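You operate a simulated robot arm through the tools that you are given. There is no shell and no other tool. Be economical: measure what you need, move in short steps, check, and stop when the job is done.

You run a simulated robot arm. Do the job below in one go: nothing can be reset, and whatever is moved stays where it is left.

TASK
Test the red spring and stand it in the ring for its force.
Fine: park the tester arm again. Set down upright: what you pick out.

It is judged by the outcome, as a careful person would: the job done as asked, and still so three seconds after it is handed in. It fails if anything else is knocked over, pushed out of place, dropped, spilled or broken.

THE ROBOT
A 6-joint arm with a two-finger parallel gripper, fixed in place. Base frame: the origin is at the foot of the arm, x ahead of it, y to its left, z up; the work surface is at about z = 0. Readings come in mm, degrees, newtons and seconds.
With the tool pointing down near the work surface it reaches from about 120 to 500 mm from the base axis. Its first joint turns from -72.0 to 72.0 degrees. Payload 0.65 kg.
The tool frame sits at the grasp point between the pads (the TCP): z along the fingers, y along the line on which they close. The tips reach 25 mm beyond it. The gripper opens to 76 mm. The fingers are 18 mm wide and 10 mm thick; the gripper's body (36 by 78 mm) begins 45 mm behind the TCP.
Orientation is that of the tool frame in the base frame, as a unit quaternion [w, x, y, z]. With the fingers straight down and closing along the base's y, the tool's x points along the base's -x, its y along +y and its z along -z.

THE INTERFACE
- The arm moves only by the tool play_rows. Its argument "plan" is a list of rows, each a list of 3 entries, a list of its own where there are three numbers: the shift along the tool's x, y, z in m, then the turn, a rotation vector about the tool's x, y, z in degrees, then the closure, from 0 (fully open) to 1 (shut). In form: [[[dx, dy, dz], [ax, ay, az], grip], ...]. A call has 1 to 10 rows; each row shifts and turns the commanded pose from where the row before left it, along the tool's axes as they then stand. Rows are played at 5 a second. More than 50 mm and 8.6 degrees between two rows, or a gripper value outside its range, and nothing of the call is played. Where a pose cannot be reached the arm comes as near as it can. A force on the tool above 90 N (or 10 N above the force at the start of the call, whichever is more), or a blocked arm, ends the call early, and 0.2 s more pass. Each finger travels about 108 mm/s and halts on what it meets, pressing with about 35 N; the grip force reading is that of the motor and also rises with nothing between the fingers. The clock runs only during rows and for 0.2 s after the last one: add rows that do not move to give the fingers time. It gives the time, the measured TCP pose, the force on the tool (base axes), the opening and the grip force at its end, in the units of the frame above (readings bear some noise), with the torque about the TCP (base axes, N m) and any sound that the robot's microphone picked up.
- Cameras (640 x 400 px; columns grow to the right, rows downward): "scene" is fixed at [70.9, 285.1, 419.8]; the picture's right is [-0.61, -0.79, 0.00], its down [-0.33, 0.25, -0.91] and it looks along [0.72, -0.55, -0.42] (base axes); focal length 214 px, centre (320, 200). "wrist" rides on the gripper at [58, 11, -81] in the tool frame; the picture's right is [-0.18, 0.98, 0.00], its down [-0.75, -0.14, -0.64] and it looks along [-0.63, -0.12, 0.77] (tool axes); focal length 243 px, centre (320, 200). There is no depth. A picture from a camera that has moved, and an enlarged one, comes with that camera's place and axes in the base frame and with its lens.
- capture(camera): a new picture of that camera. It takes no simulated time.
- enlarge(camera, box): a new picture of the part [left, top, right, bottom] of that camera's present view, enlarged. It takes no simulated time.
- sign_off(): hands the job in; it is judged then, once.

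Work in short steps. Places have to be worked out from the pictures, the camera data and where the tool is seen: move nearer, look again, correct. Check each grasp and each placing, and mend what went wrong. You have 120 turns and 64 pictures in all, those below and enlarged ones among them. Open the gripper and draw the arm clear of the work before you hand the job in, unless the task says otherwise; then end with one line.

The tools are called after "Call:" as name(argument=value, ...) on one line, values as JSON. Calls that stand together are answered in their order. play_rows: Moves the arm, as the interface text tells. Its arguments: {"type":"object","properties":{"plan":{"type":"array","items":{"type":"array"}}},"required":["plan"]} The other tools are called the same way: capture (camera) takes a picture; enlarge (camera, box) takes an enlarged picture of a part of a camera's view; sign_off () hands the job in.

At the start:

```text
time_s: 0.0
tool_pos: [227.8, -76.6, 388.8]
tcp_rot: [-0.001, 0.0, 1.0, 0.0]
force: [0.1, -0.3, -0.1]
ft_torque: [0.01, 0.02, 0.0]
finger_gap: 76.2
gripper_force: 0.0
```

scene: 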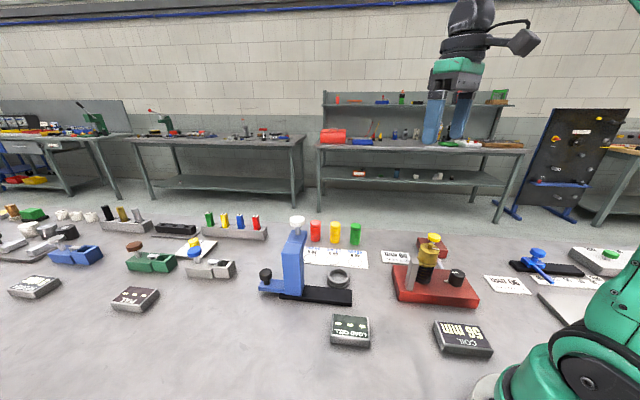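
wrist: 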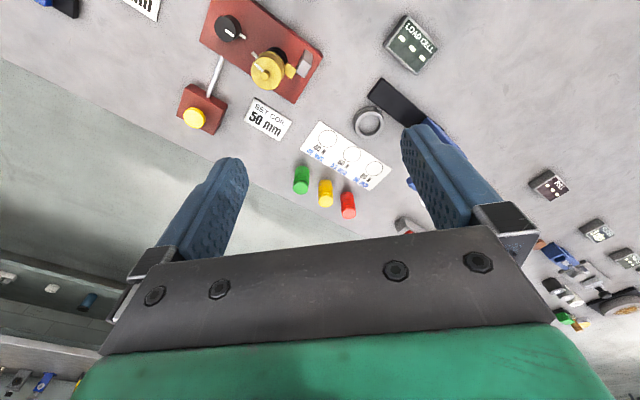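

I start by looking closely at the spring tester, the card with rings and the springs.

Call:
enlarge(camera="scene", box=[240, 200, 400, 300])

Call:
enlarge(camera="scene", box=[370, 220, 530, 360])

Call:
enlarge(camera="wrist", box=[170, 0, 450, 230])

```text
4.00 times, centred on (320, 250) of scene
camera zoom: at [70.9, 285.1, 419.8], right [-0.61, -0.79, 0.0], down [-0.33, 0.25, -0.91], along [0.72, -0.55, -0.42], focal length 858 px, centre (320, 0)
```

zoom: 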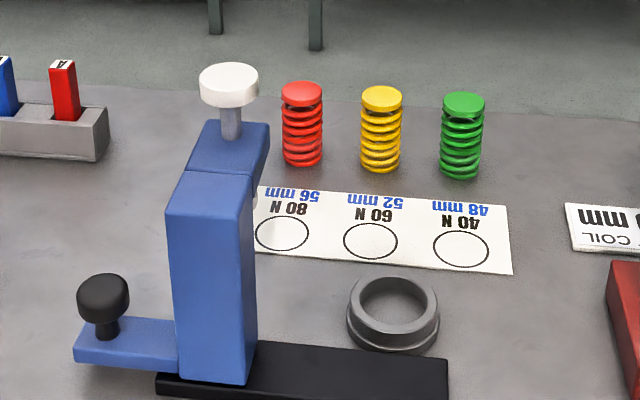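

```text
2.86 times, centred on (450, 290) of scene
camera zoom: at [70.9, 285.1, 419.8], right [-0.61, -0.79, 0.0], down [-0.33, 0.25, -0.91], along [0.72, -0.55, -0.42], focal length 613 px, centre (-51, -57)
```

zoom: 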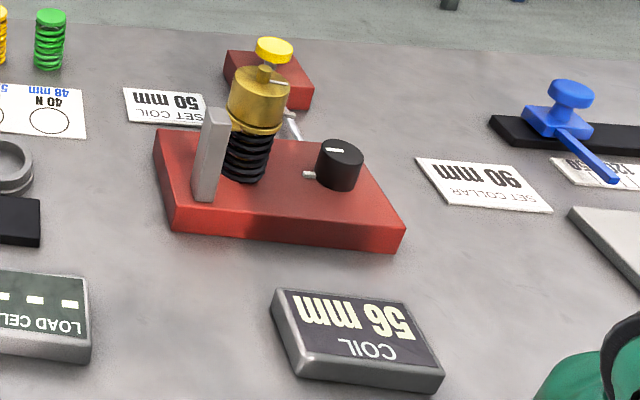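

```text
1.74 times, centred on (310, 115) of wrist
camera zoom: at [169.1, -64.6, 469.5], right [0.18, 0.98, 0.0], down [0.75, -0.14, 0.64], along [0.63, -0.12, -0.77], focal length 422 px, centre (337, 348)
```

zoom: 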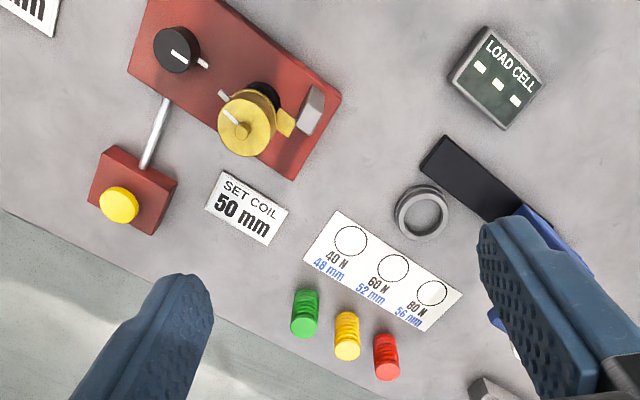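

The springs stand near x≈450–550 and the rings near x≈390–485. The tester seems to be the blue column with the cup nearby. I move the wrist camera to the left to view the tester.

Call:
play_rows(plan=[[[0, 0.045, 0], [0, 0, 0], 0], [[0, 0.045, 0], [0, 0, 0], 0], [[0.0, 0.045, 0], [0, 0, 0], 0], [[0.0, 0.04, 0], [0, 0, 0], 0], [[0.0, 0, 0], [0, 0, 0], 0]])

Call:
capture(camera="wrist")

```text
time_s: 1.2
tool_pos: [227.9, 98.7, 388.5]
tcp_rot: [0.0, 0.001, 1.0, -0.001]
force: [0.3, 0.1, -0.8]
ft_torque: [-0.01, 0.0, -0.04]
finger_gap: 76.0
gripper_force: 0.0
```

```text
58 pictures are left
camera wrist: at [168.1, 110.5, 468.9], right [0.18, 0.98, 0.0], down [0.75, -0.14, 0.64], along [0.63, -0.12, -0.77], focal length 243 px, centre (320, 200)
```

wrist: 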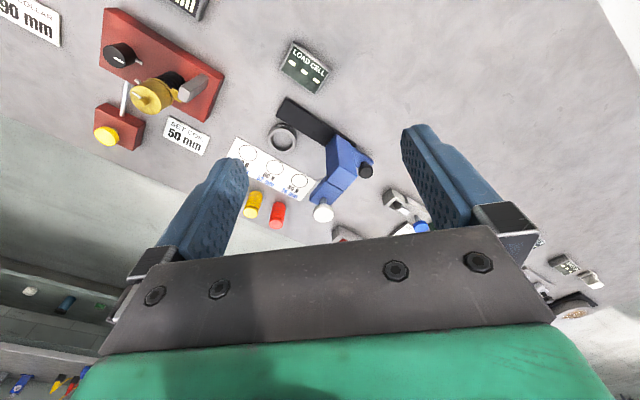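

Call:
enlarge(camera="wrist", box=[220, 80, 400, 240])

```text
2.50 times, centred on (310, 160) of wrist
camera zoom: at [168.1, 110.5, 468.9], right [0.18, 0.98, 0.0], down [0.75, -0.14, 0.64], along [0.63, -0.12, -0.77], focal length 606 px, centre (345, 300)
```

zoom: 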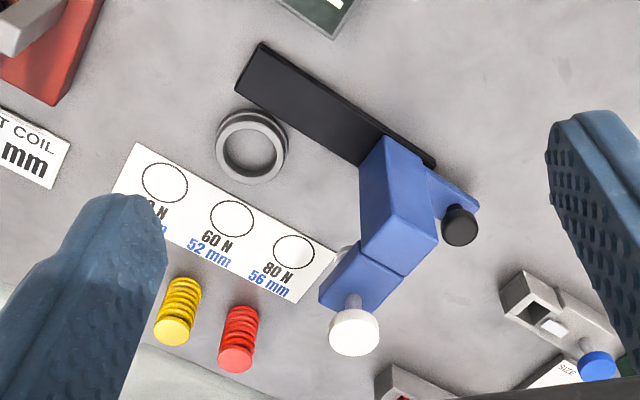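

The tester's head seems to swing around the column. I enlarge for details before committing.

Call:
enlarge(camera="scene", box=[255, 210, 365, 310])

Call:
play_rows(plan=[[[0, -0.04, 0.045], [0, 0, 0], 0], [[0.0, -0.04, 0.045], [0, 0, 0], 0], [[0.0, 0, 0], [0, 0, 0], 0]])

Call:
capture(camera="wrist")

```text
4.00 times, centred on (310, 260) of scene
camera zoom: at [70.9, 285.1, 419.8], right [-0.61, -0.79, 0.0], down [-0.33, 0.25, -0.91], along [0.72, -0.55, -0.42], focal length 858 px, centre (360, -40)
```

zoom: 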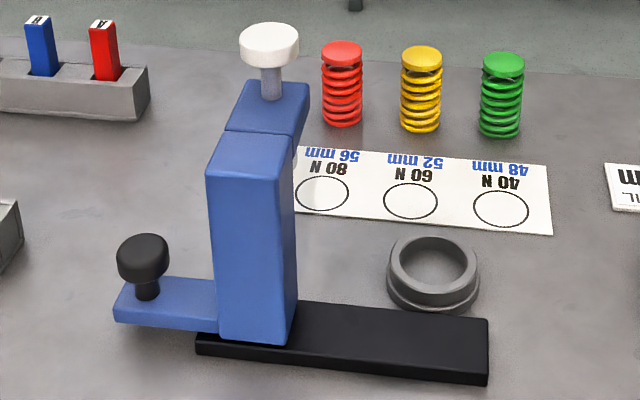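

```text
refused: row 1 steps farther than a row can; nothing moved
```

```text
55 pictures are left
camera wrist: at [168.1, 110.5, 468.9], right [0.18, 0.98, 0.0], down [0.75, -0.14, 0.64], along [0.63, -0.12, -0.77], focal length 243 px, centre (320, 200)
```

wrist: 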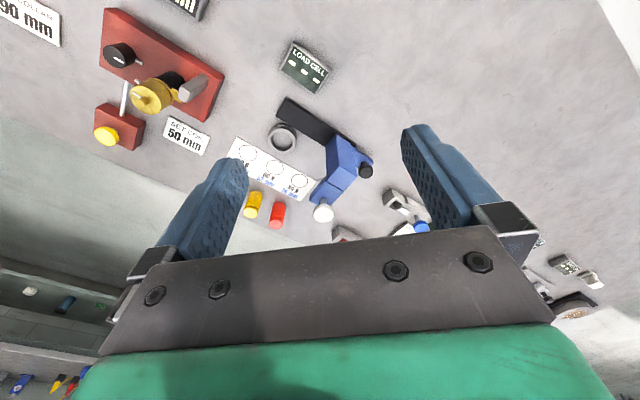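

Rows must stay under 50 mm in total; I move closer in smaller steps to view the tester and the cup.

Call:
play_rows(plan=[[[0, -0.02, 0.04], [0, 0, 0], 0], [[0.0, -0.02, 0.04], [0, 0, 0], 0], [[0.0, -0.02, 0.04], [0, 0, 0], 0], [[0.03, 0, 0], [0, 0, 0], 0], [[0.0, 0, 0], [0, 0, 0], 0]])

Call:
capture(camera="wrist")

```text
time_s: 2.4
tool_pos: [195.5, 37.4, 269.4]
tcp_rot: [-0.001, 0.0, 1.0, 0.0]
force: [0.9, 0.1, 0.2]
ft_torque: [-0.01, -0.02, -0.01]
finger_gap: 75.9
gripper_force: 0.1
```

```text
54 pictures are left
camera wrist: at [137.0, 49.6, 350.5], right [0.18, 0.98, 0.0], down [0.75, -0.14, 0.64], along [0.63, -0.12, -0.77], focal length 243 px, centre (320, 200)
```

wrist: 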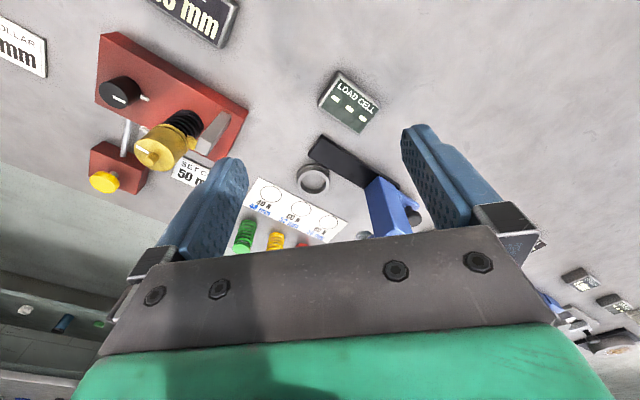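

I enlarge this new view for triangulation.

Call:
enlarge(camera="wrist", box=[230, 110, 450, 260])

```text
2.67 times, centred on (340, 185) of wrist
camera zoom: at [137.0, 49.6, 350.5], right [0.18, 0.98, 0.0], down [0.75, -0.14, 0.64], along [0.63, -0.12, -0.77], focal length 647 px, centre (267, 240)
```

zoom: 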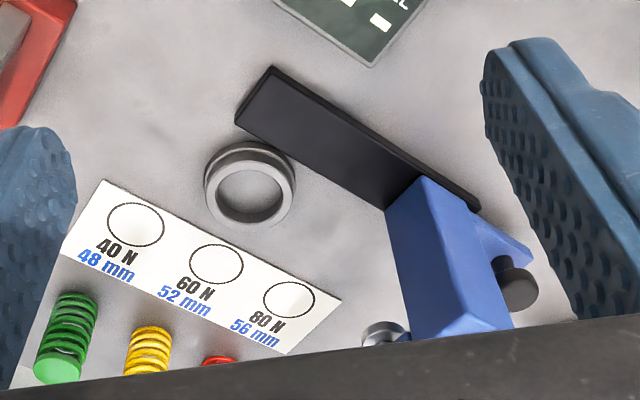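

The foot of the tester hangs at about (424,67,100), parked along a rail; sliding it along the rail would bring it over the cup at about (374,-6). Next I go to the red spring's side to look closer at it.

Call:
play_rows(plan=[[[0, -0.045, 0], [0, 0, 0], 0], [[0.0, -0.045, 0], [0, 0, 0], 0], [[-0.045, -0.01, 0], [0, 0, 0], 0.2], [[-0.045, 0, 0.015], [0, 0, 0], 0.2], [[-0.045, 0, 0.015], [0, 0, 0], 0.2], [[-0.045, 0, 0.015], [0, 0, 0], 0.2], [[0.0, 0, 0], [0, 0, 0], 0.2]])

Call:
capture(camera="wrist")

```text
time_s: 4.0
tool_pos: [379.8, -62.4, 224.3]
tcp_rot: [0.0, 0.0, 1.0, 0.0]
force: [-1.1, 0.2, -0.2]
ft_torque: [0.02, 0.0, 0.02]
finger_gap: 60.9
gripper_force: 0.0
```

```text
52 pictures are left
camera wrist: at [320.2, -51.3, 304.5], right [0.18, 0.98, 0.0], down [0.75, -0.14, 0.64], along [0.63, -0.12, -0.77], focal length 243 px, centre (320, 200)
```

wrist: 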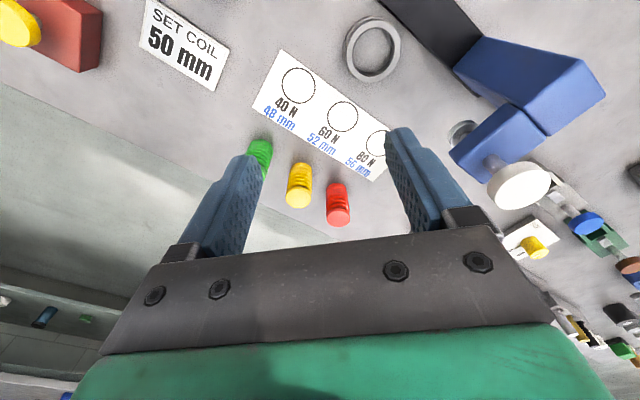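

Refined estimates: red spring (548,-68) with height about 70, cup (374,-7), white knob (442,63,170). The spring is past the straight-down reach, so I tilt the tool outwards 24° and move above it.

Call:
play_rows(plan=[[[0, 0, 0], [0, -8, 0], 0.35], [[0, 0, 0], [0, -8, 0], 0.35], [[0, 0, 0], [0, -8, 0], 0.35], [[-0.02306, -0.0011, 0.0308], [0, 0, 0], 0.35], [[-0.02306, -0.0011, 0.0308], [0, 0, 0], 0.35], [[-0.02306, -0.0011, 0.0308], [0, 0, 0], 0.35], [[-0.02306, -0.0011, 0.0308], [0, 0, 0], 0.35], [[-0.02306, -0.0011, 0.0308], [0, 0, 0], 0.35], [[0, 0, 0], [0, 0, 0], 0.35]])

Call:
capture(camera="wrist")

Call:
enlarge(camera="scene", box=[240, 150, 400, 250])

```text
time_s: 6.0
tool_pos: [544.1, -68.9, 130.5]
tcp_rot: [0.209, 0.0, 0.978, 0.0]
force: [-0.8, 0.4, 0.2]
ft_torque: [0.02, 0.02, 0.01]
finger_gap: 49.3
gripper_force: 0.1
```

```text
51 pictures are left
camera wrist: at [458.0, -56.4, 180.6], right [0.17, 0.98, 0.07], down [0.43, -0.14, 0.89], along [0.89, -0.12, -0.44], focal length 243 px, centre (320, 200)
```

wrist: 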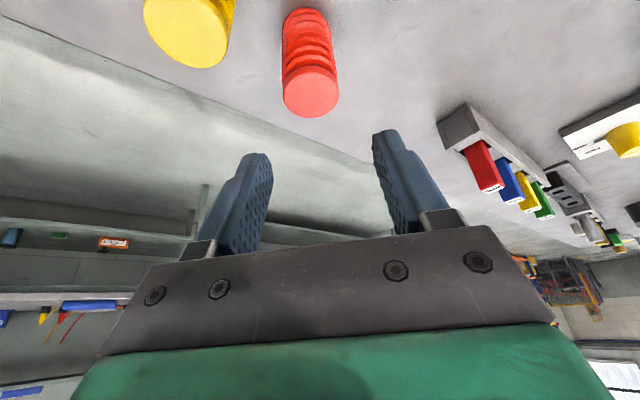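

```text
4.00 times, centred on (320, 200) of scene
camera zoom: at [70.9, 285.1, 419.8], right [-0.61, -0.79, 0.0], down [-0.33, 0.25, -0.91], along [0.72, -0.55, -0.42], focal length 858 px, centre (320, 200)
```

zoom: 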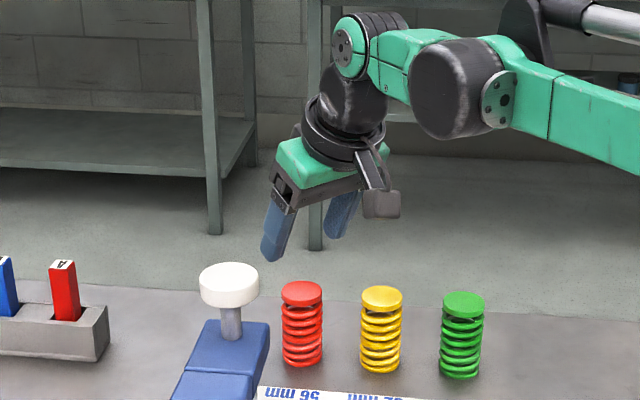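

The red spring is at (548,-69) and 30 mm wide; the yellow one at (508,-112) leaves small clearance, so I narrow the opening to 42 mm and go halfway down first.

Call:
play_rows(plan=[[[0, 0, 0], [0, 0, 0], 0.45], [[0.0105, 0, 0.024], [0, 0, 0], 0.45], [[0.008, 0, 0.018], [0, 0, 0], 0.45], [[0, 0, 0], [0, 0, 0], 0.45], [[0, 0, 0], [0, 0, 0], 0.45]])

Call:
enlarge(camera="scene", box=[270, 180, 390, 260])

Call:
capture(camera="wrist")

```text
time_s: 7.2
tool_pos: [546.2, -68.1, 84.1]
tcp_rot: [0.208, -0.001, 0.978, 0.0]
force: [0.2, 1.2, 0.3]
ft_torque: [-0.02, 0.02, 0.0]
finger_gap: 41.6
gripper_force: 0.1
```

```text
5.00 times, centred on (330, 220) of scene
camera zoom: at [70.9, 285.1, 419.8], right [-0.61, -0.79, 0.0], down [-0.33, 0.25, -0.91], along [0.72, -0.55, -0.42], focal length 1072 px, centre (270, 100)
```

zoom: 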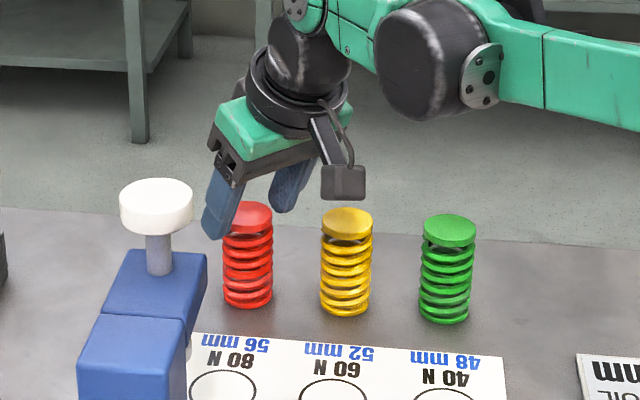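

```text
48 pictures are left
camera wrist: at [459.3, -56.4, 134.1], right [0.17, 0.98, 0.07], down [0.43, -0.14, 0.89], along [0.89, -0.12, -0.44], focal length 243 px, centre (320, 200)
```

wrist: 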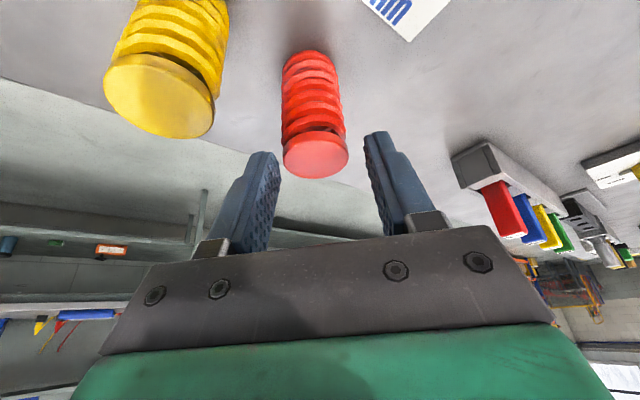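

The spring sits between the fingers. I descend to the grasp height and close.

Call:
play_rows(plan=[[[0.0071, 0, 0.0173], [0, 0, 0], 0.45], [[0.0071, 0, 0.0173], [0, 0, 0], 0.45], [[0, 0, 0], [0, 0, 0], 0.45], [[0, 0, 0], [0, 0, 0], 0.7], [[0, 0, 0], [0, 0, 0], 0.7]])

Call:
enlarge(camera="scene", box=[270, 180, 390, 260])

```text
time_s: 8.4
tool_pos: [546.2, -68.8, 48.1]
tcp_rot: [0.208, 0.0, 0.978, 0.0]
force: [-0.3, 0.7, 0.6]
ft_torque: [0.02, 0.01, 0.02]
finger_gap: 31.4
gripper_force: 34.5
```

```text
5.00 times, centred on (330, 220) of scene
camera zoom: at [70.9, 285.1, 419.8], right [-0.61, -0.79, 0.0], down [-0.33, 0.25, -0.91], along [0.72, -0.55, -0.42], focal length 1072 px, centre (270, 100)
```

zoom: 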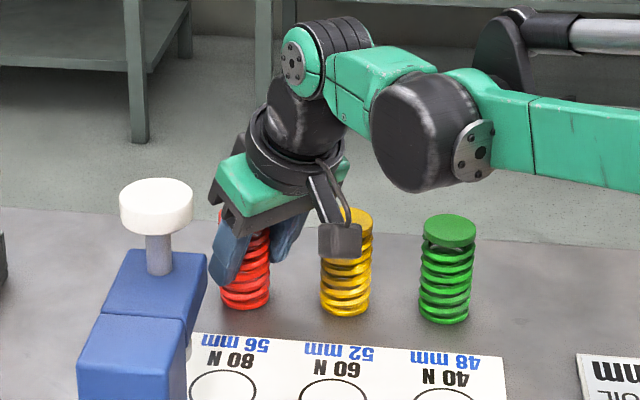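

The spring is held (gap 31.4 mm, base 48 mm under the TCP). I lift it and carry it, same tilt, to above the cup.

Call:
play_rows(plan=[[[-0.0122, 0, -0.0274], [0, 0, 0], 0.7], [[-0.0122, 0, -0.0274], [0, 0, 0], 0.7], [[-0.0122, 0, -0.0274], [0, 0, 0], 0.7], [[0.0314, 0.0124, -0.014], [0, 0, 0], 0.7], [[0.0314, 0.0124, -0.014], [0, 0, 0], 0.7], [[0.0314, 0.0124, -0.014], [0, 0, 0], 0.7], [[0.0314, 0.0124, -0.014], [0, 0, 0], 0.7], [[0.0314, 0.0124, -0.014], [0, 0, 0], 0.7], [[0, 0, 0], [0, 0, 0], 0.7], [[0, 0, 0], [0, 0, 0], 0.7]])

Call:
enlarge(camera="scene", box=[260, 190, 420, 290])

Call:
capture(camera="wrist")

```text
time_s: 10.6
tool_pos: [376.4, -5.4, 137.3]
tcp_rot: [0.208, 0.0, 0.978, -0.001]
force: [0.2, -0.2, -0.6]
ft_torque: [-0.02, 0.02, -0.01]
finger_gap: 31.2
gripper_force: 35.1
```

```text
4.00 times, centred on (340, 240) of scene
camera zoom: at [70.9, 285.1, 419.8], right [-0.61, -0.79, 0.0], down [-0.33, 0.25, -0.91], along [0.72, -0.55, -0.42], focal length 858 px, centre (240, 40)
```

zoom: 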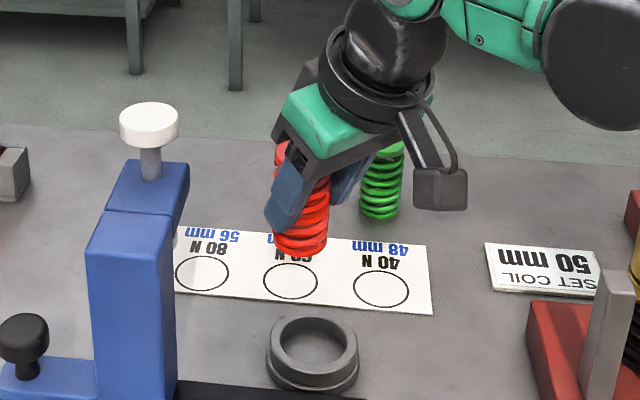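

```text
45 pictures are left
camera wrist: at [289.2, 7.2, 187.0], right [0.17, 0.98, 0.07], down [0.43, -0.14, 0.89], along [0.89, -0.12, -0.44], focal length 243 px, centre (320, 200)
```

wrist: 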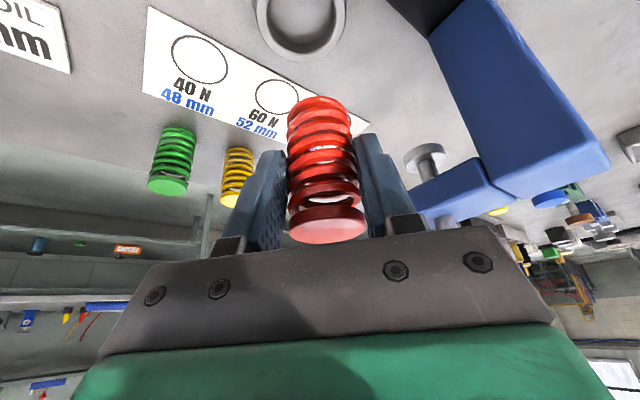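

I check whether the spring hangs upright and how it aligns with the cup.

Call:
enlarge(camera="scene", box=[310, 215, 370, 290])

Call:
enlarge(camera="wrist", box=[230, 0, 410, 250])

```text
5.33 times, centred on (340, 252) of scene
camera zoom: at [70.9, 285.1, 419.8], right [-0.61, -0.79, 0.0], down [-0.33, 0.25, -0.91], along [0.72, -0.55, -0.42], focal length 1144 px, centre (213, -80)
```

zoom: 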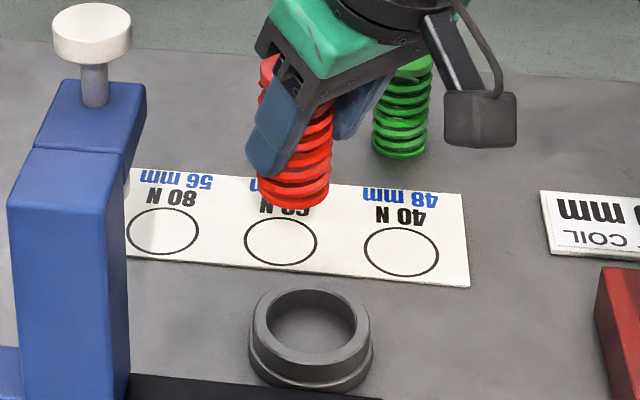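

```text
1.60 times, centred on (320, 125) of wrist
camera zoom: at [289.2, 7.2, 187.0], right [0.17, 0.98, 0.07], down [0.43, -0.14, 0.89], along [0.89, -0.12, -0.44], focal length 388 px, centre (320, 320)
```

zoom: 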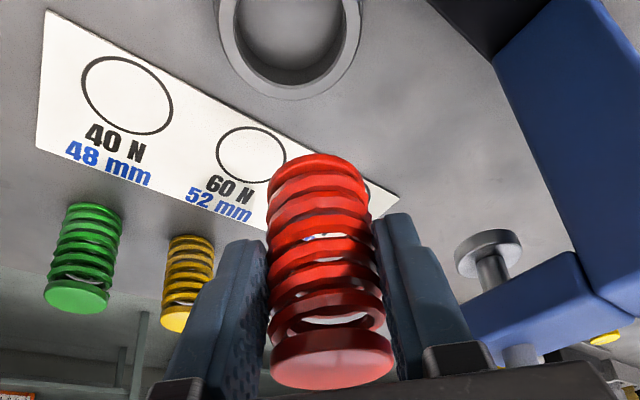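

The spring appears to lean with the fingers (bottom toward +x by about 20°). I straighten the tool at this height and look again.

Call:
play_rows(plan=[[[0, 0, 0], [0, 8, 0], 0.7], [[0, 0, 0], [0, 8, 0], 0.7], [[0, 0, 0], [0, 8, 0], 0.7], [[0, 0, 0], [0, 0, 0], 0.7], [[0, 0, 0], [0, 0, 0], 0.7]])

Call:
enlarge(camera="scene", box=[280, 190, 380, 290])

Call:
enlarge(camera="wrist", box=[220, 0, 420, 250])

```text
time_s: 11.8
tool_pos: [374.3, -4.0, 137.1]
tcp_rot: [0.0, 0.0, 1.0, 0.0]
force: [0.6, -0.5, -1.0]
ft_torque: [-0.02, 0.01, -0.02]
finger_gap: 31.5
gripper_force: 34.8
```

```text
4.00 times, centred on (330, 240) of scene
camera zoom: at [70.9, 285.1, 419.8], right [-0.61, -0.79, 0.0], down [-0.33, 0.25, -0.91], along [0.72, -0.55, -0.42], focal length 858 px, centre (280, 40)
```

zoom: 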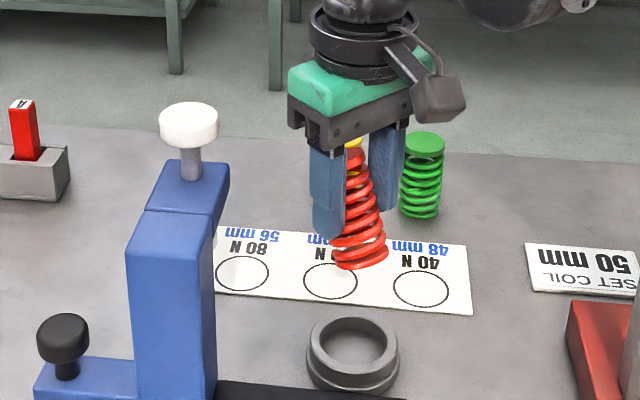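

```text
1.60 times, centred on (320, 125) of wrist
camera zoom: at [316.9, 6.9, 217.8], right [0.18, 0.98, 0.0], down [0.75, -0.14, 0.64], along [0.63, -0.12, -0.77], focal length 388 px, centre (320, 320)
```

zoom: 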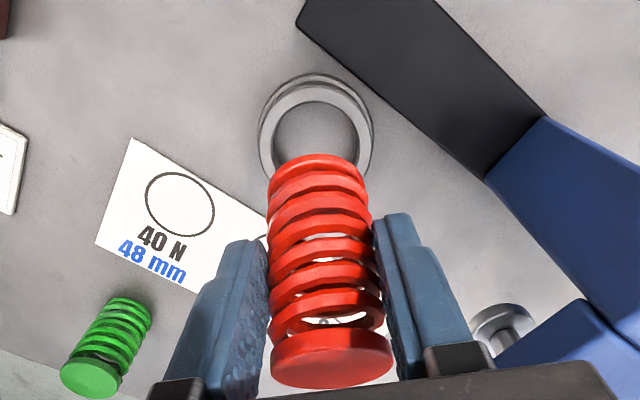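

Straightening shows the spring now leaning the other way, so it was upright in the tilted pose. I restore the tilt and descend so the base is just above the cup rim.

Call:
play_rows(plan=[[[0, -0.001, 0], [0, -8, 0], 0.7], [[0, -0.001, 0], [0, -8, 0], 0.7], [[0, 0, 0], [0, -8, 0], 0.7], [[0.0122, 0, 0.0274], [0, 0, 0], 0.7], [[0.0122, 0, 0.0274], [0, 0, 0], 0.7], [[0, 0, 0], [0, 0, 0], 0.7], [[0, 0, 0], [0, 0, 0], 0.7]])

Call:
enlarge(camera="scene", box=[290, 215, 370, 295])

Call:
enlarge(camera="wrist", box=[220, 0, 420, 250])

```text
time_s: 13.4
tool_pos: [376.0, -8.0, 77.5]
tcp_rot: [0.208, -0.001, 0.978, 0.0]
force: [-0.6, 0.3, 0.0]
ft_torque: [0.01, -0.01, 0.0]
finger_gap: 31.5
gripper_force: 34.7
```

```text
5.00 times, centred on (330, 255) of scene
camera zoom: at [70.9, 285.1, 419.8], right [-0.61, -0.79, 0.0], down [-0.33, 0.25, -0.91], along [0.72, -0.55, -0.42], focal length 1072 px, centre (270, -75)
```

zoom: 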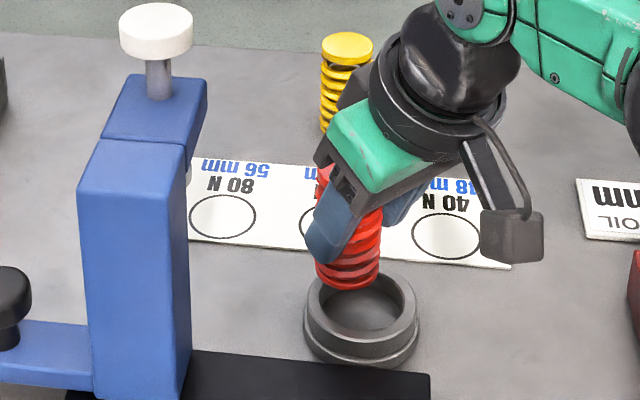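

```text
1.60 times, centred on (320, 125) of wrist
camera zoom: at [289.0, 3.5, 127.0], right [0.17, 0.98, 0.07], down [0.43, -0.14, 0.89], along [0.89, -0.12, -0.44], focal length 388 px, centre (320, 320)
```

zoom: 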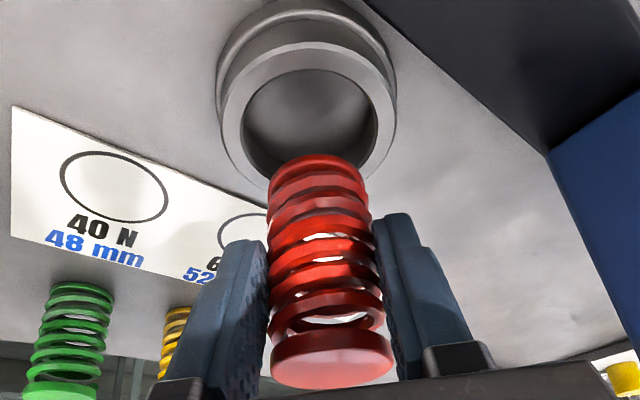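

The evidence about the spring's lean is mixed, so I zoom in on it in both cameras.

Call:
enlarge(camera="scene", box=[320, 235, 364, 275])

Call:
enlarge(camera="wrist", box=[270, 90, 370, 250])

```text
10.00 times, centred on (342, 255) of scene
camera zoom: at [70.9, 285.1, 419.8], right [-0.61, -0.79, 0.0], down [-0.33, 0.25, -0.91], along [0.72, -0.55, -0.42], focal length 2145 px, centre (100, -350)
```

zoom: 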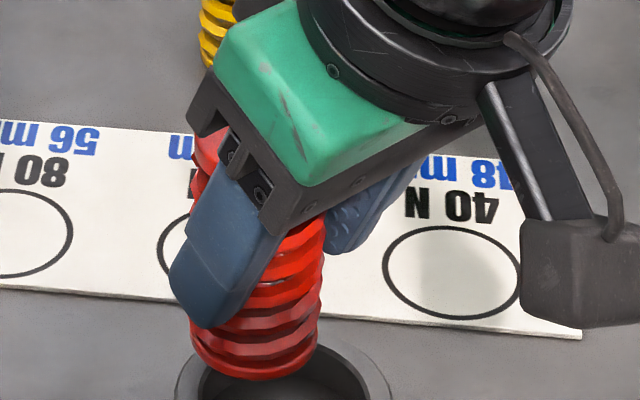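

```text
2.50 times, centred on (320, 170) of wrist
camera zoom: at [289.0, 3.5, 127.0], right [0.17, 0.98, 0.07], down [0.43, -0.14, 0.89], along [0.89, -0.12, -0.44], focal length 606 px, centre (320, 275)
```

zoom: 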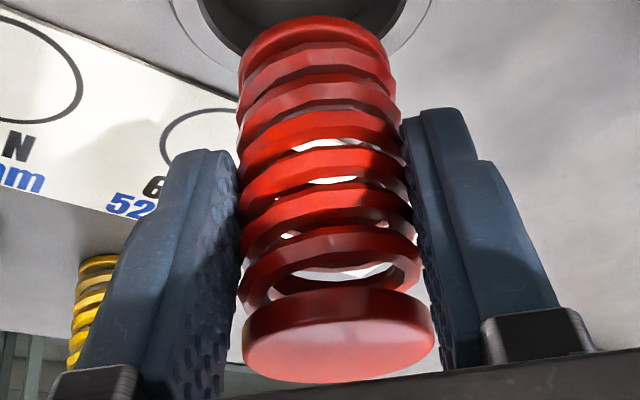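

Scene view shows the spring essentially upright. Both cameras put the spring base about 13+ mm too far in +x relative to the cup, so I shift back 13 mm and look again.

Call:
play_rows(plan=[[[0.0119, 0.001, -0.0053], [0, 0, 0], 0.7], [[0, 0, 0], [0, 0, 0], 0.7], [[0, 0, 0], [0, 0, 0], 0.7]])

Call:
enlarge(camera="scene", box=[310, 235, 370, 295])

Call:
enlarge(camera="wrist", box=[240, 0, 400, 160])

```text
time_s: 14.2
tool_pos: [361.4, -7.7, 76.4]
tcp_rot: [0.208, 0.001, 0.978, 0.0]
force: [0.3, 0.4, -0.8]
ft_torque: [0.0, 0.01, 0.01]
finger_gap: 31.4
gripper_force: 35.1
```

```text
6.67 times, centred on (340, 265) of scene
camera zoom: at [70.9, 285.1, 419.8], right [-0.61, -0.79, 0.0], down [-0.33, 0.25, -0.91], along [0.72, -0.55, -0.42], focal length 1430 px, centre (187, -233)
```

zoom: 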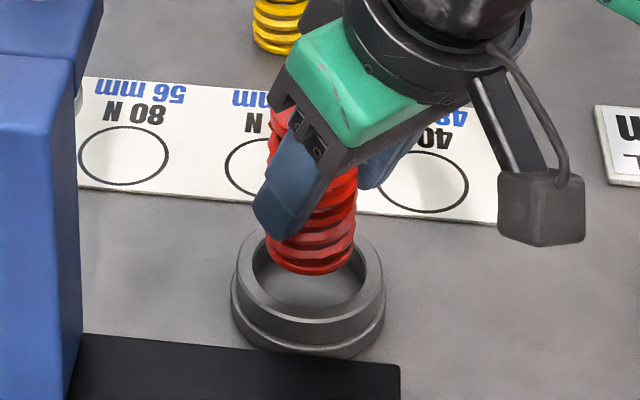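

```text
2.50 times, centred on (320, 80) of wrist
camera zoom: at [275.8, 4.9, 127.1], right [0.17, 0.98, 0.07], down [0.43, -0.14, 0.89], along [0.89, -0.12, -0.44], focal length 606 px, centre (320, 500)
```

zoom: 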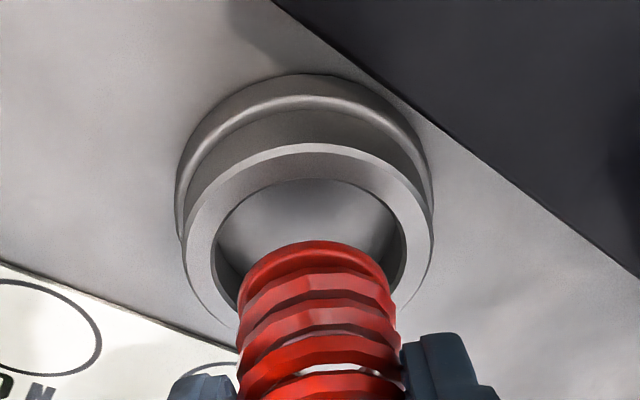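

I make a compromise correction of -6 mm in x and +1 in y, then descend 12 mm with force watch.

Call:
play_rows(plan=[[[0.0055, 0.001, -0.0024], [0, 0, 0], 0.7], [[0, 0, 0], [0, 0, 0], 0.7], [[0.0024, 0, 0.0055], [0, 0, 0], 0.7], [[0.0024, 0, 0.0055], [0, 0, 0], 0.7], [[0, 0, 0], [0, 0, 0], 0.7]])

Call:
enlarge(camera="scene", box=[310, 235, 370, 295])

Call:
enlarge(camera="wrist", box=[240, 0, 400, 160])

```text
time_s: 15.4
tool_pos: [357.4, -3.9, 65.5]
tcp_rot: [0.21, 0.0, 0.978, 0.0]
force: [7.7, -3.0, 25.6]
ft_torque: [0.14, -0.32, -0.11]
finger_gap: 31.3
gripper_force: 35.1
```

```text
6.67 times, centred on (340, 265) of scene
camera zoom: at [70.8, 285.1, 419.8], right [-0.61, -0.79, 0.0], down [-0.33, 0.25, -0.91], along [0.72, -0.55, -0.42], focal length 1430 px, centre (187, -233)
```

zoom: 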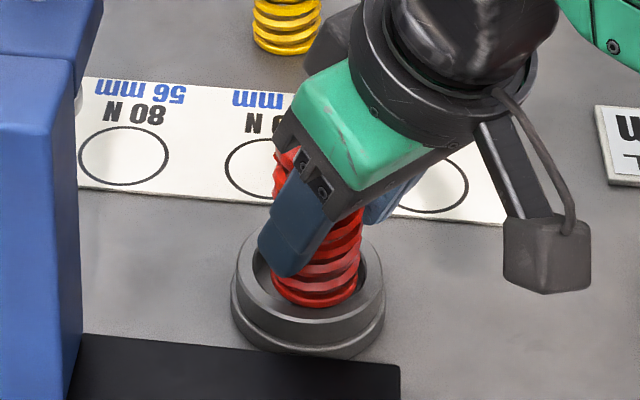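

```text
2.50 times, centred on (320, 80) of wrist
camera zoom: at [270.6, 6.7, 114.7], right [0.17, 0.98, 0.08], down [0.42, -0.14, 0.9], along [0.89, -0.12, -0.44], focal length 606 px, centre (320, 500)
```

zoom: 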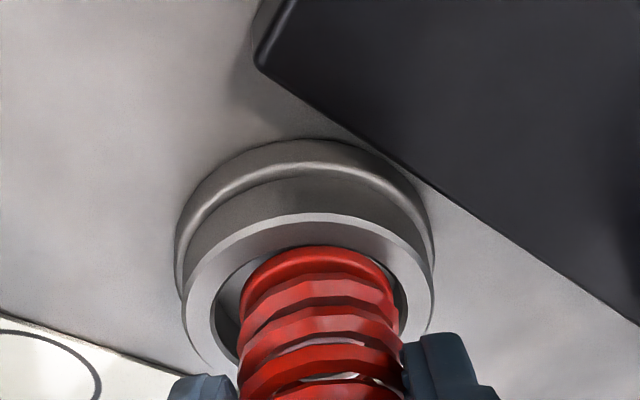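

Contact at 26 N with the base apparently on the near rim (force +x, -y). I lift 8 mm and shift +5 mm in x and -2 mm in y.

Call:
play_rows(plan=[[[-0.0033, 0, -0.0073], [0, 0, 0], 0.7], [[-0.0046, -0.002, 0.002], [0, 0, 0], 0.7], [[0, 0, 0], [0, 0, 0], 0.7], [[0, 0, 0], [0, 0, 0], 0.7]])

Call:
enlarge(camera="scene", box=[310, 235, 370, 295])

Call:
enlarge(camera="wrist", box=[240, 0, 400, 250])

```text
time_s: 16.4
tool_pos: [361.4, -5.8, 72.6]
tcp_rot: [0.208, -0.001, 0.978, 0.0]
force: [0.9, 0.1, -1.5]
ft_torque: [-0.02, 0.0, -0.01]
finger_gap: 31.3
gripper_force: 34.4
```

```text
6.67 times, centred on (340, 265) of scene
camera zoom: at [70.9, 285.1, 419.8], right [-0.61, -0.79, 0.0], down [-0.33, 0.25, -0.91], along [0.72, -0.55, -0.42], focal length 1430 px, centre (187, -233)
```

zoom: 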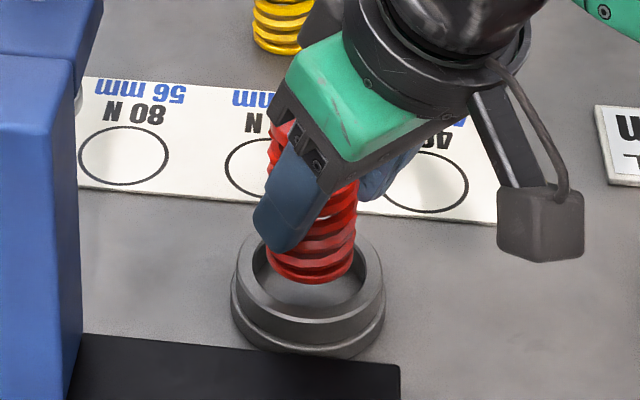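

```text
1.60 times, centred on (320, 125) of wrist
camera zoom: at [274.8, 5.7, 122.6], right [0.17, 0.98, 0.07], down [0.43, -0.14, 0.89], along [0.89, -0.12, -0.44], focal length 388 px, centre (320, 320)
```

zoom: 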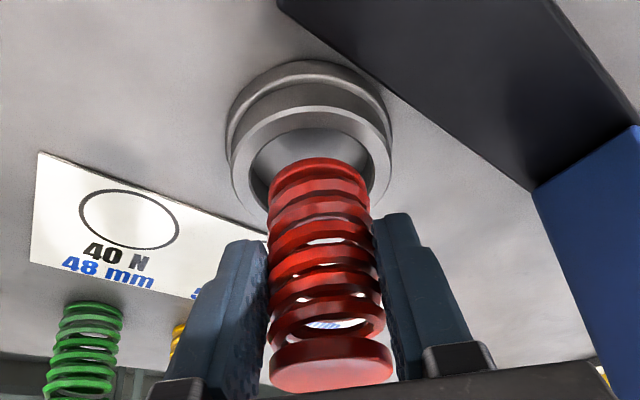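

Combining horizontal image offsets from both cameras with the contact torque (contact on the +y side, force +x), the spring should go +6 mm in x and -3.5 mm in y. I do that at this height, then descend gently.

Call:
play_rows(plan=[[[-0.0055, -0.0035, 0.0024], [0, 0, 0], 0.7], [[0, 0, 0], [0, 0, 0], 0.7], [[0.0012, 0, 0.0027], [0, 0, 0], 0.7], [[0.0012, 0, 0.0027], [0, 0, 0], 0.7], [[0, 0, 0], [0, 0, 0], 0.7]])

Call:
enlarge(camera="scene", box=[310, 235, 370, 295])

Call:
enlarge(camera="wrist", box=[240, 0, 400, 250])

```text
time_s: 17.6
tool_pos: [368.1, -11.0, 67.5]
tcp_rot: [0.208, 0.0, 0.978, 0.0]
force: [0.2, 0.6, -1.4]
ft_torque: [-0.02, 0.01, -0.01]
finger_gap: 31.3
gripper_force: 34.8
```

```text
6.67 times, centred on (340, 265) of scene
camera zoom: at [70.9, 285.1, 419.8], right [-0.61, -0.79, 0.0], down [-0.33, 0.25, -0.91], along [0.72, -0.55, -0.42], focal length 1430 px, centre (187, -233)
```

zoom: 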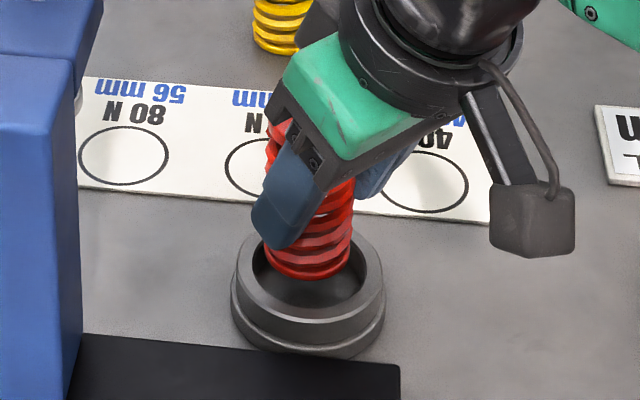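

```text
1.60 times, centred on (320, 125) of wrist
camera zoom: at [280.9, 1.4, 117.0], right [0.17, 0.98, 0.07], down [0.43, -0.14, 0.89], along [0.89, -0.12, -0.44], focal length 388 px, centre (320, 320)
```

zoom: 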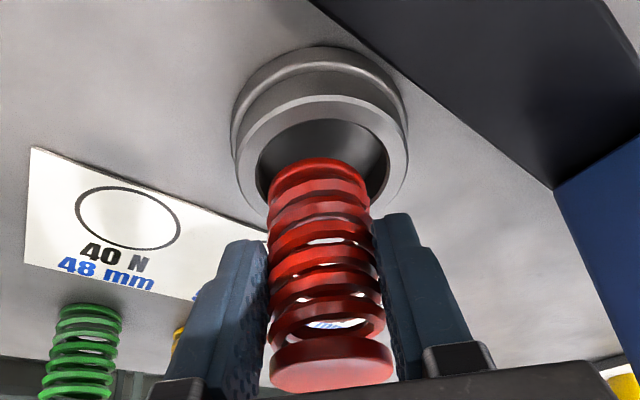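

Horizontally both cameras now show spring and cup aligned; the vertical offset is consistent with the base still above the rim. I descend further slowly.

Call:
play_rows(plan=[[[0.0016, 0, 0.0037], [0, 0, 0], 0.7], [[0.0016, 0, 0.0037], [0, 0, 0], 0.7], [[0, 0, 0], [0, 0, 0], 0.7]])

Call:
enlarge(camera="scene", box=[310, 235, 370, 295])

```text
time_s: 18.4
tool_pos: [367.7, -10.8, 58.3]
tcp_rot: [0.209, 0.0, 0.978, 0.0]
force: [1.0, 2.1, 24.3]
ft_torque: [-0.2, -0.59, 0.07]
finger_gap: 31.7
gripper_force: 35.1
```

```text
6.67 times, centred on (340, 265) of scene
camera zoom: at [70.8, 285.1, 419.8], right [-0.61, -0.79, 0.0], down [-0.33, 0.25, -0.91], along [0.72, -0.55, -0.42], focal length 1430 px, centre (187, -233)
```

zoom: 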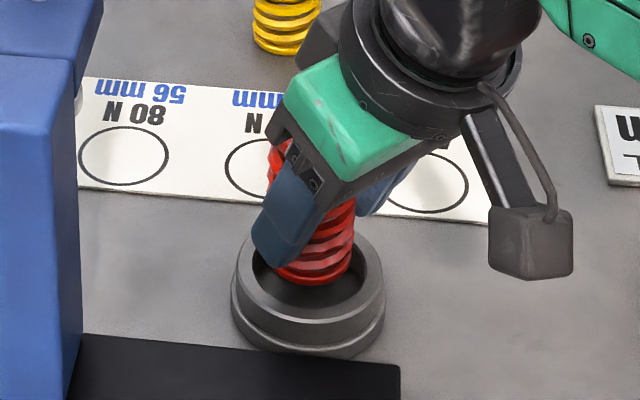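

Contact again, this time on the far rim (+22,-12); the first was on the near rim at (357,-4). The true centre is in between, about (362.5,-7). I lift, shift there and look.

Call:
play_rows(plan=[[[-0.0065, 0, -0.0146], [0, 0, 0], 0.7], [[0.0048, 0.004, -0.0021], [0, 0, 0], 0.7], [[0, 0, 0], [0, 0, 0], 0.7], [[0, 0, 0], [0, 0, 0], 0.7]])

Call:
enlarge(camera="scene", box=[310, 235, 370, 295])

Call:
enlarge(camera="wrist", box=[240, 0, 400, 250])

```text
time_s: 19.4
tool_pos: [361.9, -6.9, 75.2]
tcp_rot: [0.208, 0.0, 0.978, 0.0]
force: [0.4, -0.5, -1.0]
ft_torque: [0.01, -0.01, 0.02]
finger_gap: 31.7
gripper_force: 35.1
```

```text
6.67 times, centred on (340, 265) of scene
camera zoom: at [70.9, 285.1, 419.8], right [-0.61, -0.79, 0.0], down [-0.33, 0.25, -0.91], along [0.72, -0.55, -0.42], focal length 1430 px, centre (187, -233)
```

zoom: 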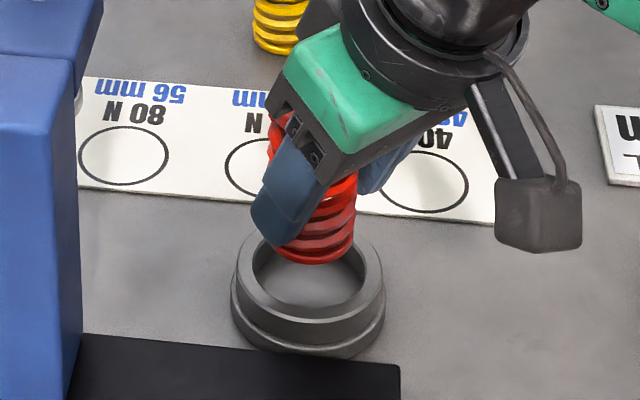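

```text
1.60 times, centred on (320, 125) of wrist
camera zoom: at [275.9, 5.7, 125.0], right [0.17, 0.98, 0.07], down [0.43, -0.14, 0.89], along [0.89, -0.12, -0.44], focal length 388 px, centre (320, 320)
```

zoom: 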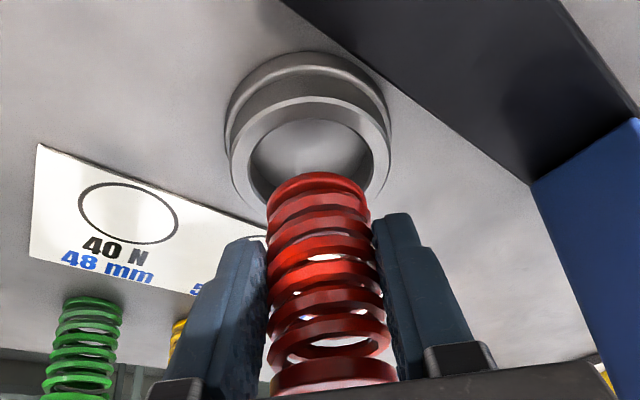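

The spring has slid up in the tilted grip, which is awkward for the cup. I'll set it on free table at about (300,-65), regrip it straight from above near its top, and then insert it.

Call:
play_rows(plan=[[[-0.0163, 0, -0.0365], [0, 0, 0], 0.7], [[0.0189, -0.0193, -0.0084], [0, 0, 0], 0.7], [[0.0189, -0.0193, -0.0084], [0, 0, 0], 0.7], [[0.0189, -0.0193, -0.0084], [0, 0, 0], 0.7], [[0, 0, 0], [0, 0, 0], 0.7], [[0.0128, 0, 0.0288], [0, 0, 0], 0.7], [[0.0128, 0, 0.0288], [0, 0, 0], 0.7], [[0, 0, 0], [0, 0, 0], 0.7]])

Call:
enlarge(camera="scene", box=[320, 215, 420, 315])

```text
time_s: 21.2
tool_pos: [300.8, -65.8, 53.3]
tcp_rot: [0.207, 0.0, 0.978, 0.0]
force: [0.5, 0.2, -1.9]
ft_torque: [-0.01, -0.02, 0.02]
finger_gap: 31.4
gripper_force: 35.0
```

```text
4.00 times, centred on (370, 265) of scene
camera zoom: at [70.9, 285.1, 419.8], right [-0.61, -0.79, 0.0], down [-0.33, 0.25, -0.91], along [0.72, -0.55, -0.42], focal length 858 px, centre (120, -60)
```

zoom: 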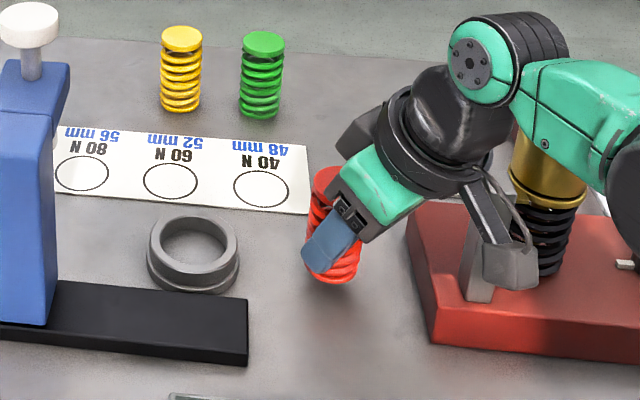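

The spring leans slightly (base toward the base of the robot, ~12°) in the grip. I tilt the tool another 11° to bring it upright before touching down.

Call:
play_rows(plan=[[[0, 0, 0], [0, -8, 0], 0.7], [[0, 0, 0], [0, -3, 0], 0.7], [[0, 0, 0], [0, 0, 0], 0.7], [[0, 0, 0], [0, 0, 0], 0.7]])

Call:
enlarge(camera="scene", box=[340, 235, 420, 295])

```text
time_s: 21.6
tool_pos: [306.4, -65.7, 55.4]
tcp_rot: [0.272, -0.007, 0.962, -0.004]
force: [12.5, 1.1, 13.3]
ft_torque: [-0.6, 1.48, 0.43]
finger_gap: 31.5
gripper_force: 34.9
out of reach, approached as far as the arm can: row 2
stopped in row 2: the force on the tool passed its limit at 124 N (the readings are from after the stop); the commanded pose is now the measured one
```

```text
6.67 times, centred on (380, 265) of scene
camera zoom: at [70.9, 285.1, 419.8], right [-0.61, -0.79, 0.0], down [-0.33, 0.25, -0.91], along [0.72, -0.55, -0.42], focal length 1430 px, centre (-80, -233)
```

zoom: 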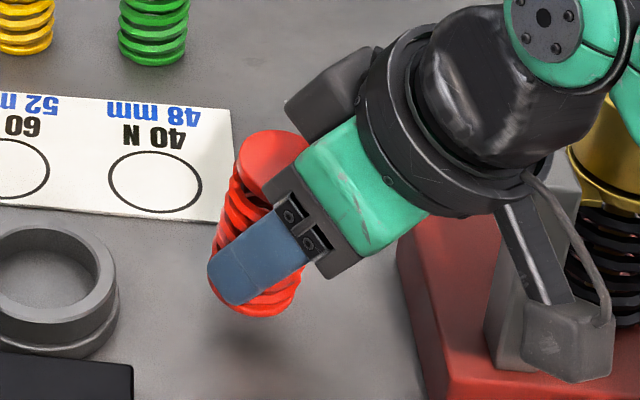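

A force stop: the folded wrist or camera met something. I back off up and outward, then look.

Call:
play_rows(plan=[[[-0.0105, 0, -0.017], [0, 0, 0], 0.7], [[-0.019, 0, -0.012], [0, 0, 0], 0.7], [[-0.0105, 0, -0.017], [0, 0, 0], 0.7], [[0, 0, 0], [0, 0, 0], 0.7]])

Call:
capture(camera="scene")

```text
time_s: 22.6
tool_pos: [313.9, -66.4, 113.9]
tcp_rot: [0.272, -0.006, 0.962, -0.004]
force: [-0.2, 0.4, -1.1]
ft_torque: [0.02, -0.03, -0.02]
finger_gap: 31.5
gripper_force: 34.8
```

```text
23 pictures are left
```

scene: 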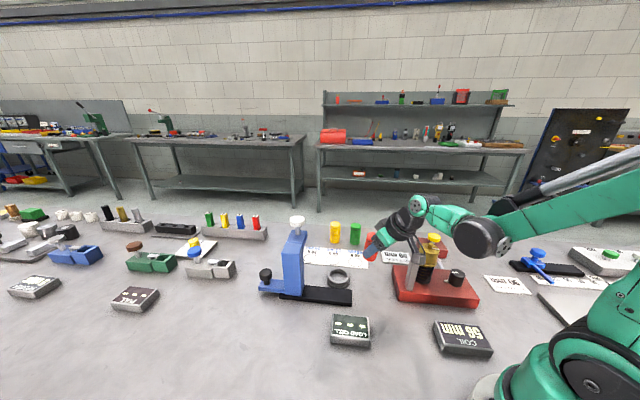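

Nothing was disturbed, and the spring seems upright at this tilt (~32°). I take it to the open ring area near (436,-42), where the arm has room, to stand it temporarily and regrip.

Call:
play_rows(plan=[[[-0.02415, 0.006, 0.019], [0, 0, 0], 0.7], [[-0.02415, 0.006, 0.019], [0, 0, 0], 0.7], [[-0.02415, 0.006, 0.019], [0, 0, 0], 0.7], [[-0.02415, 0.006, 0.019], [0, 0, 0], 0.7], [[0.0115, 0, 0.0187], [0, 0, 0], 0.7], [[0.0115, 0, 0.0187], [0, 0, 0], 0.7], [[0, 0, 0], [0, 0, 0], 0.7]])

Call:
enlarge(camera="scene", box=[300, 205, 370, 275])

```text
time_s: 24.2
tool_pos: [436.0, -40.5, 57.1]
tcp_rot: [0.272, -0.006, 0.962, -0.003]
force: [-0.1, -1.0, -1.7]
ft_torque: [-0.01, 0.0, 0.02]
finger_gap: 31.6
gripper_force: 35.5
```

```text
5.71 times, centred on (335, 240) of scene
camera zoom: at [70.9, 285.1, 419.8], right [-0.61, -0.79, 0.0], down [-0.33, 0.25, -0.91], along [0.72, -0.55, -0.42], focal length 1226 px, centre (234, -29)
```

zoom: 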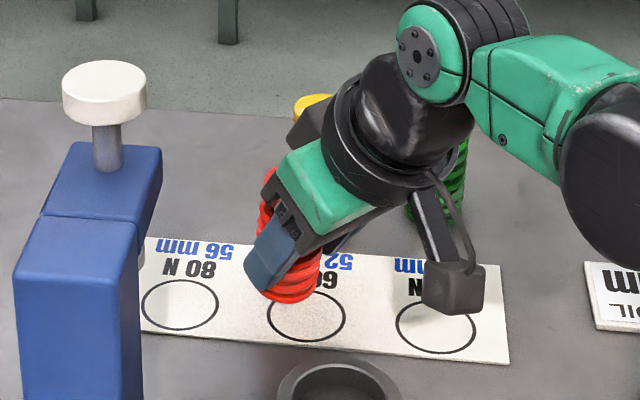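

The spring looks upright; I lower it toward the card in steps with force readings.

Call:
play_rows(plan=[[[0.0031, 0, 0.0051], [0, 0, 0], 0.7], [[0.0031, 0, 0.0051], [0, 0, 0], 0.7], [[0, 0, 0], [0, 0, 0], 0.7]])

```text
time_s: 25.0
tool_pos: [435.2, -41.0, 44.0]
tcp_rot: [0.271, -0.006, 0.963, -0.004]
force: [0.2, 1.0, -1.2]
ft_torque: [0.04, 0.01, 0.02]
finger_gap: 31.2
gripper_force: 34.7
```

Call:
play_rows(plan=[[[0.0021, 0, 0.0034], [0, 0, 0], 0.7], [[0, 0, 0], [0, 0, 0], 0.7]])

```text
time_s: 25.6
tool_pos: [437.0, -40.3, 41.4]
tcp_rot: [0.272, -0.007, 0.962, -0.004]
force: [-4.3, -2.4, 24.7]
ft_torque: [-0.05, 0.12, 0.0]
finger_gap: 31.7
gripper_force: 34.6
```

Flat contact at 25 N nearly under the centre. I open the fingers modestly and look.

Call:
play_rows(plan=[[[0, 0, 0], [0, 0, 0], 0.5], [[0, 0, 0], [0, 0, 0], 0.4], [[0, 0, 0], [0, 0, 0], 0.4]])

Call:
enlarge(camera="scene", box=[300, 205, 370, 275])

```text
time_s: 26.4
tool_pos: [437.1, -40.3, 40.5]
tcp_rot: [0.271, -0.006, 0.963, -0.004]
force: [0.1, -0.4, -0.7]
ft_torque: [0.0, 0.0, -0.01]
finger_gap: 45.5
gripper_force: 0.1
```

```text
5.71 times, centred on (335, 240) of scene
camera zoom: at [70.9, 285.1, 419.8], right [-0.61, -0.79, 0.0], down [-0.33, 0.25, -0.91], along [0.72, -0.55, -0.42], focal length 1226 px, centre (234, -29)
```

zoom: 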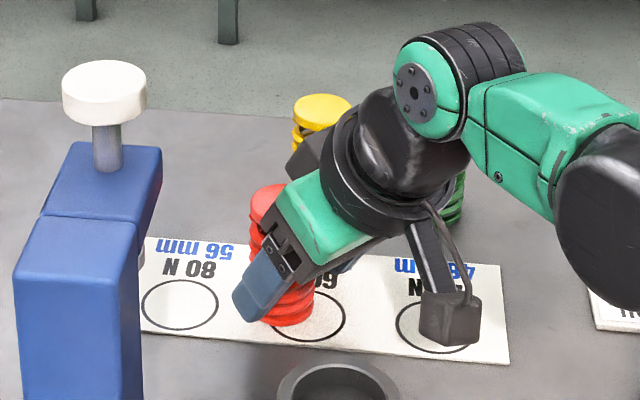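

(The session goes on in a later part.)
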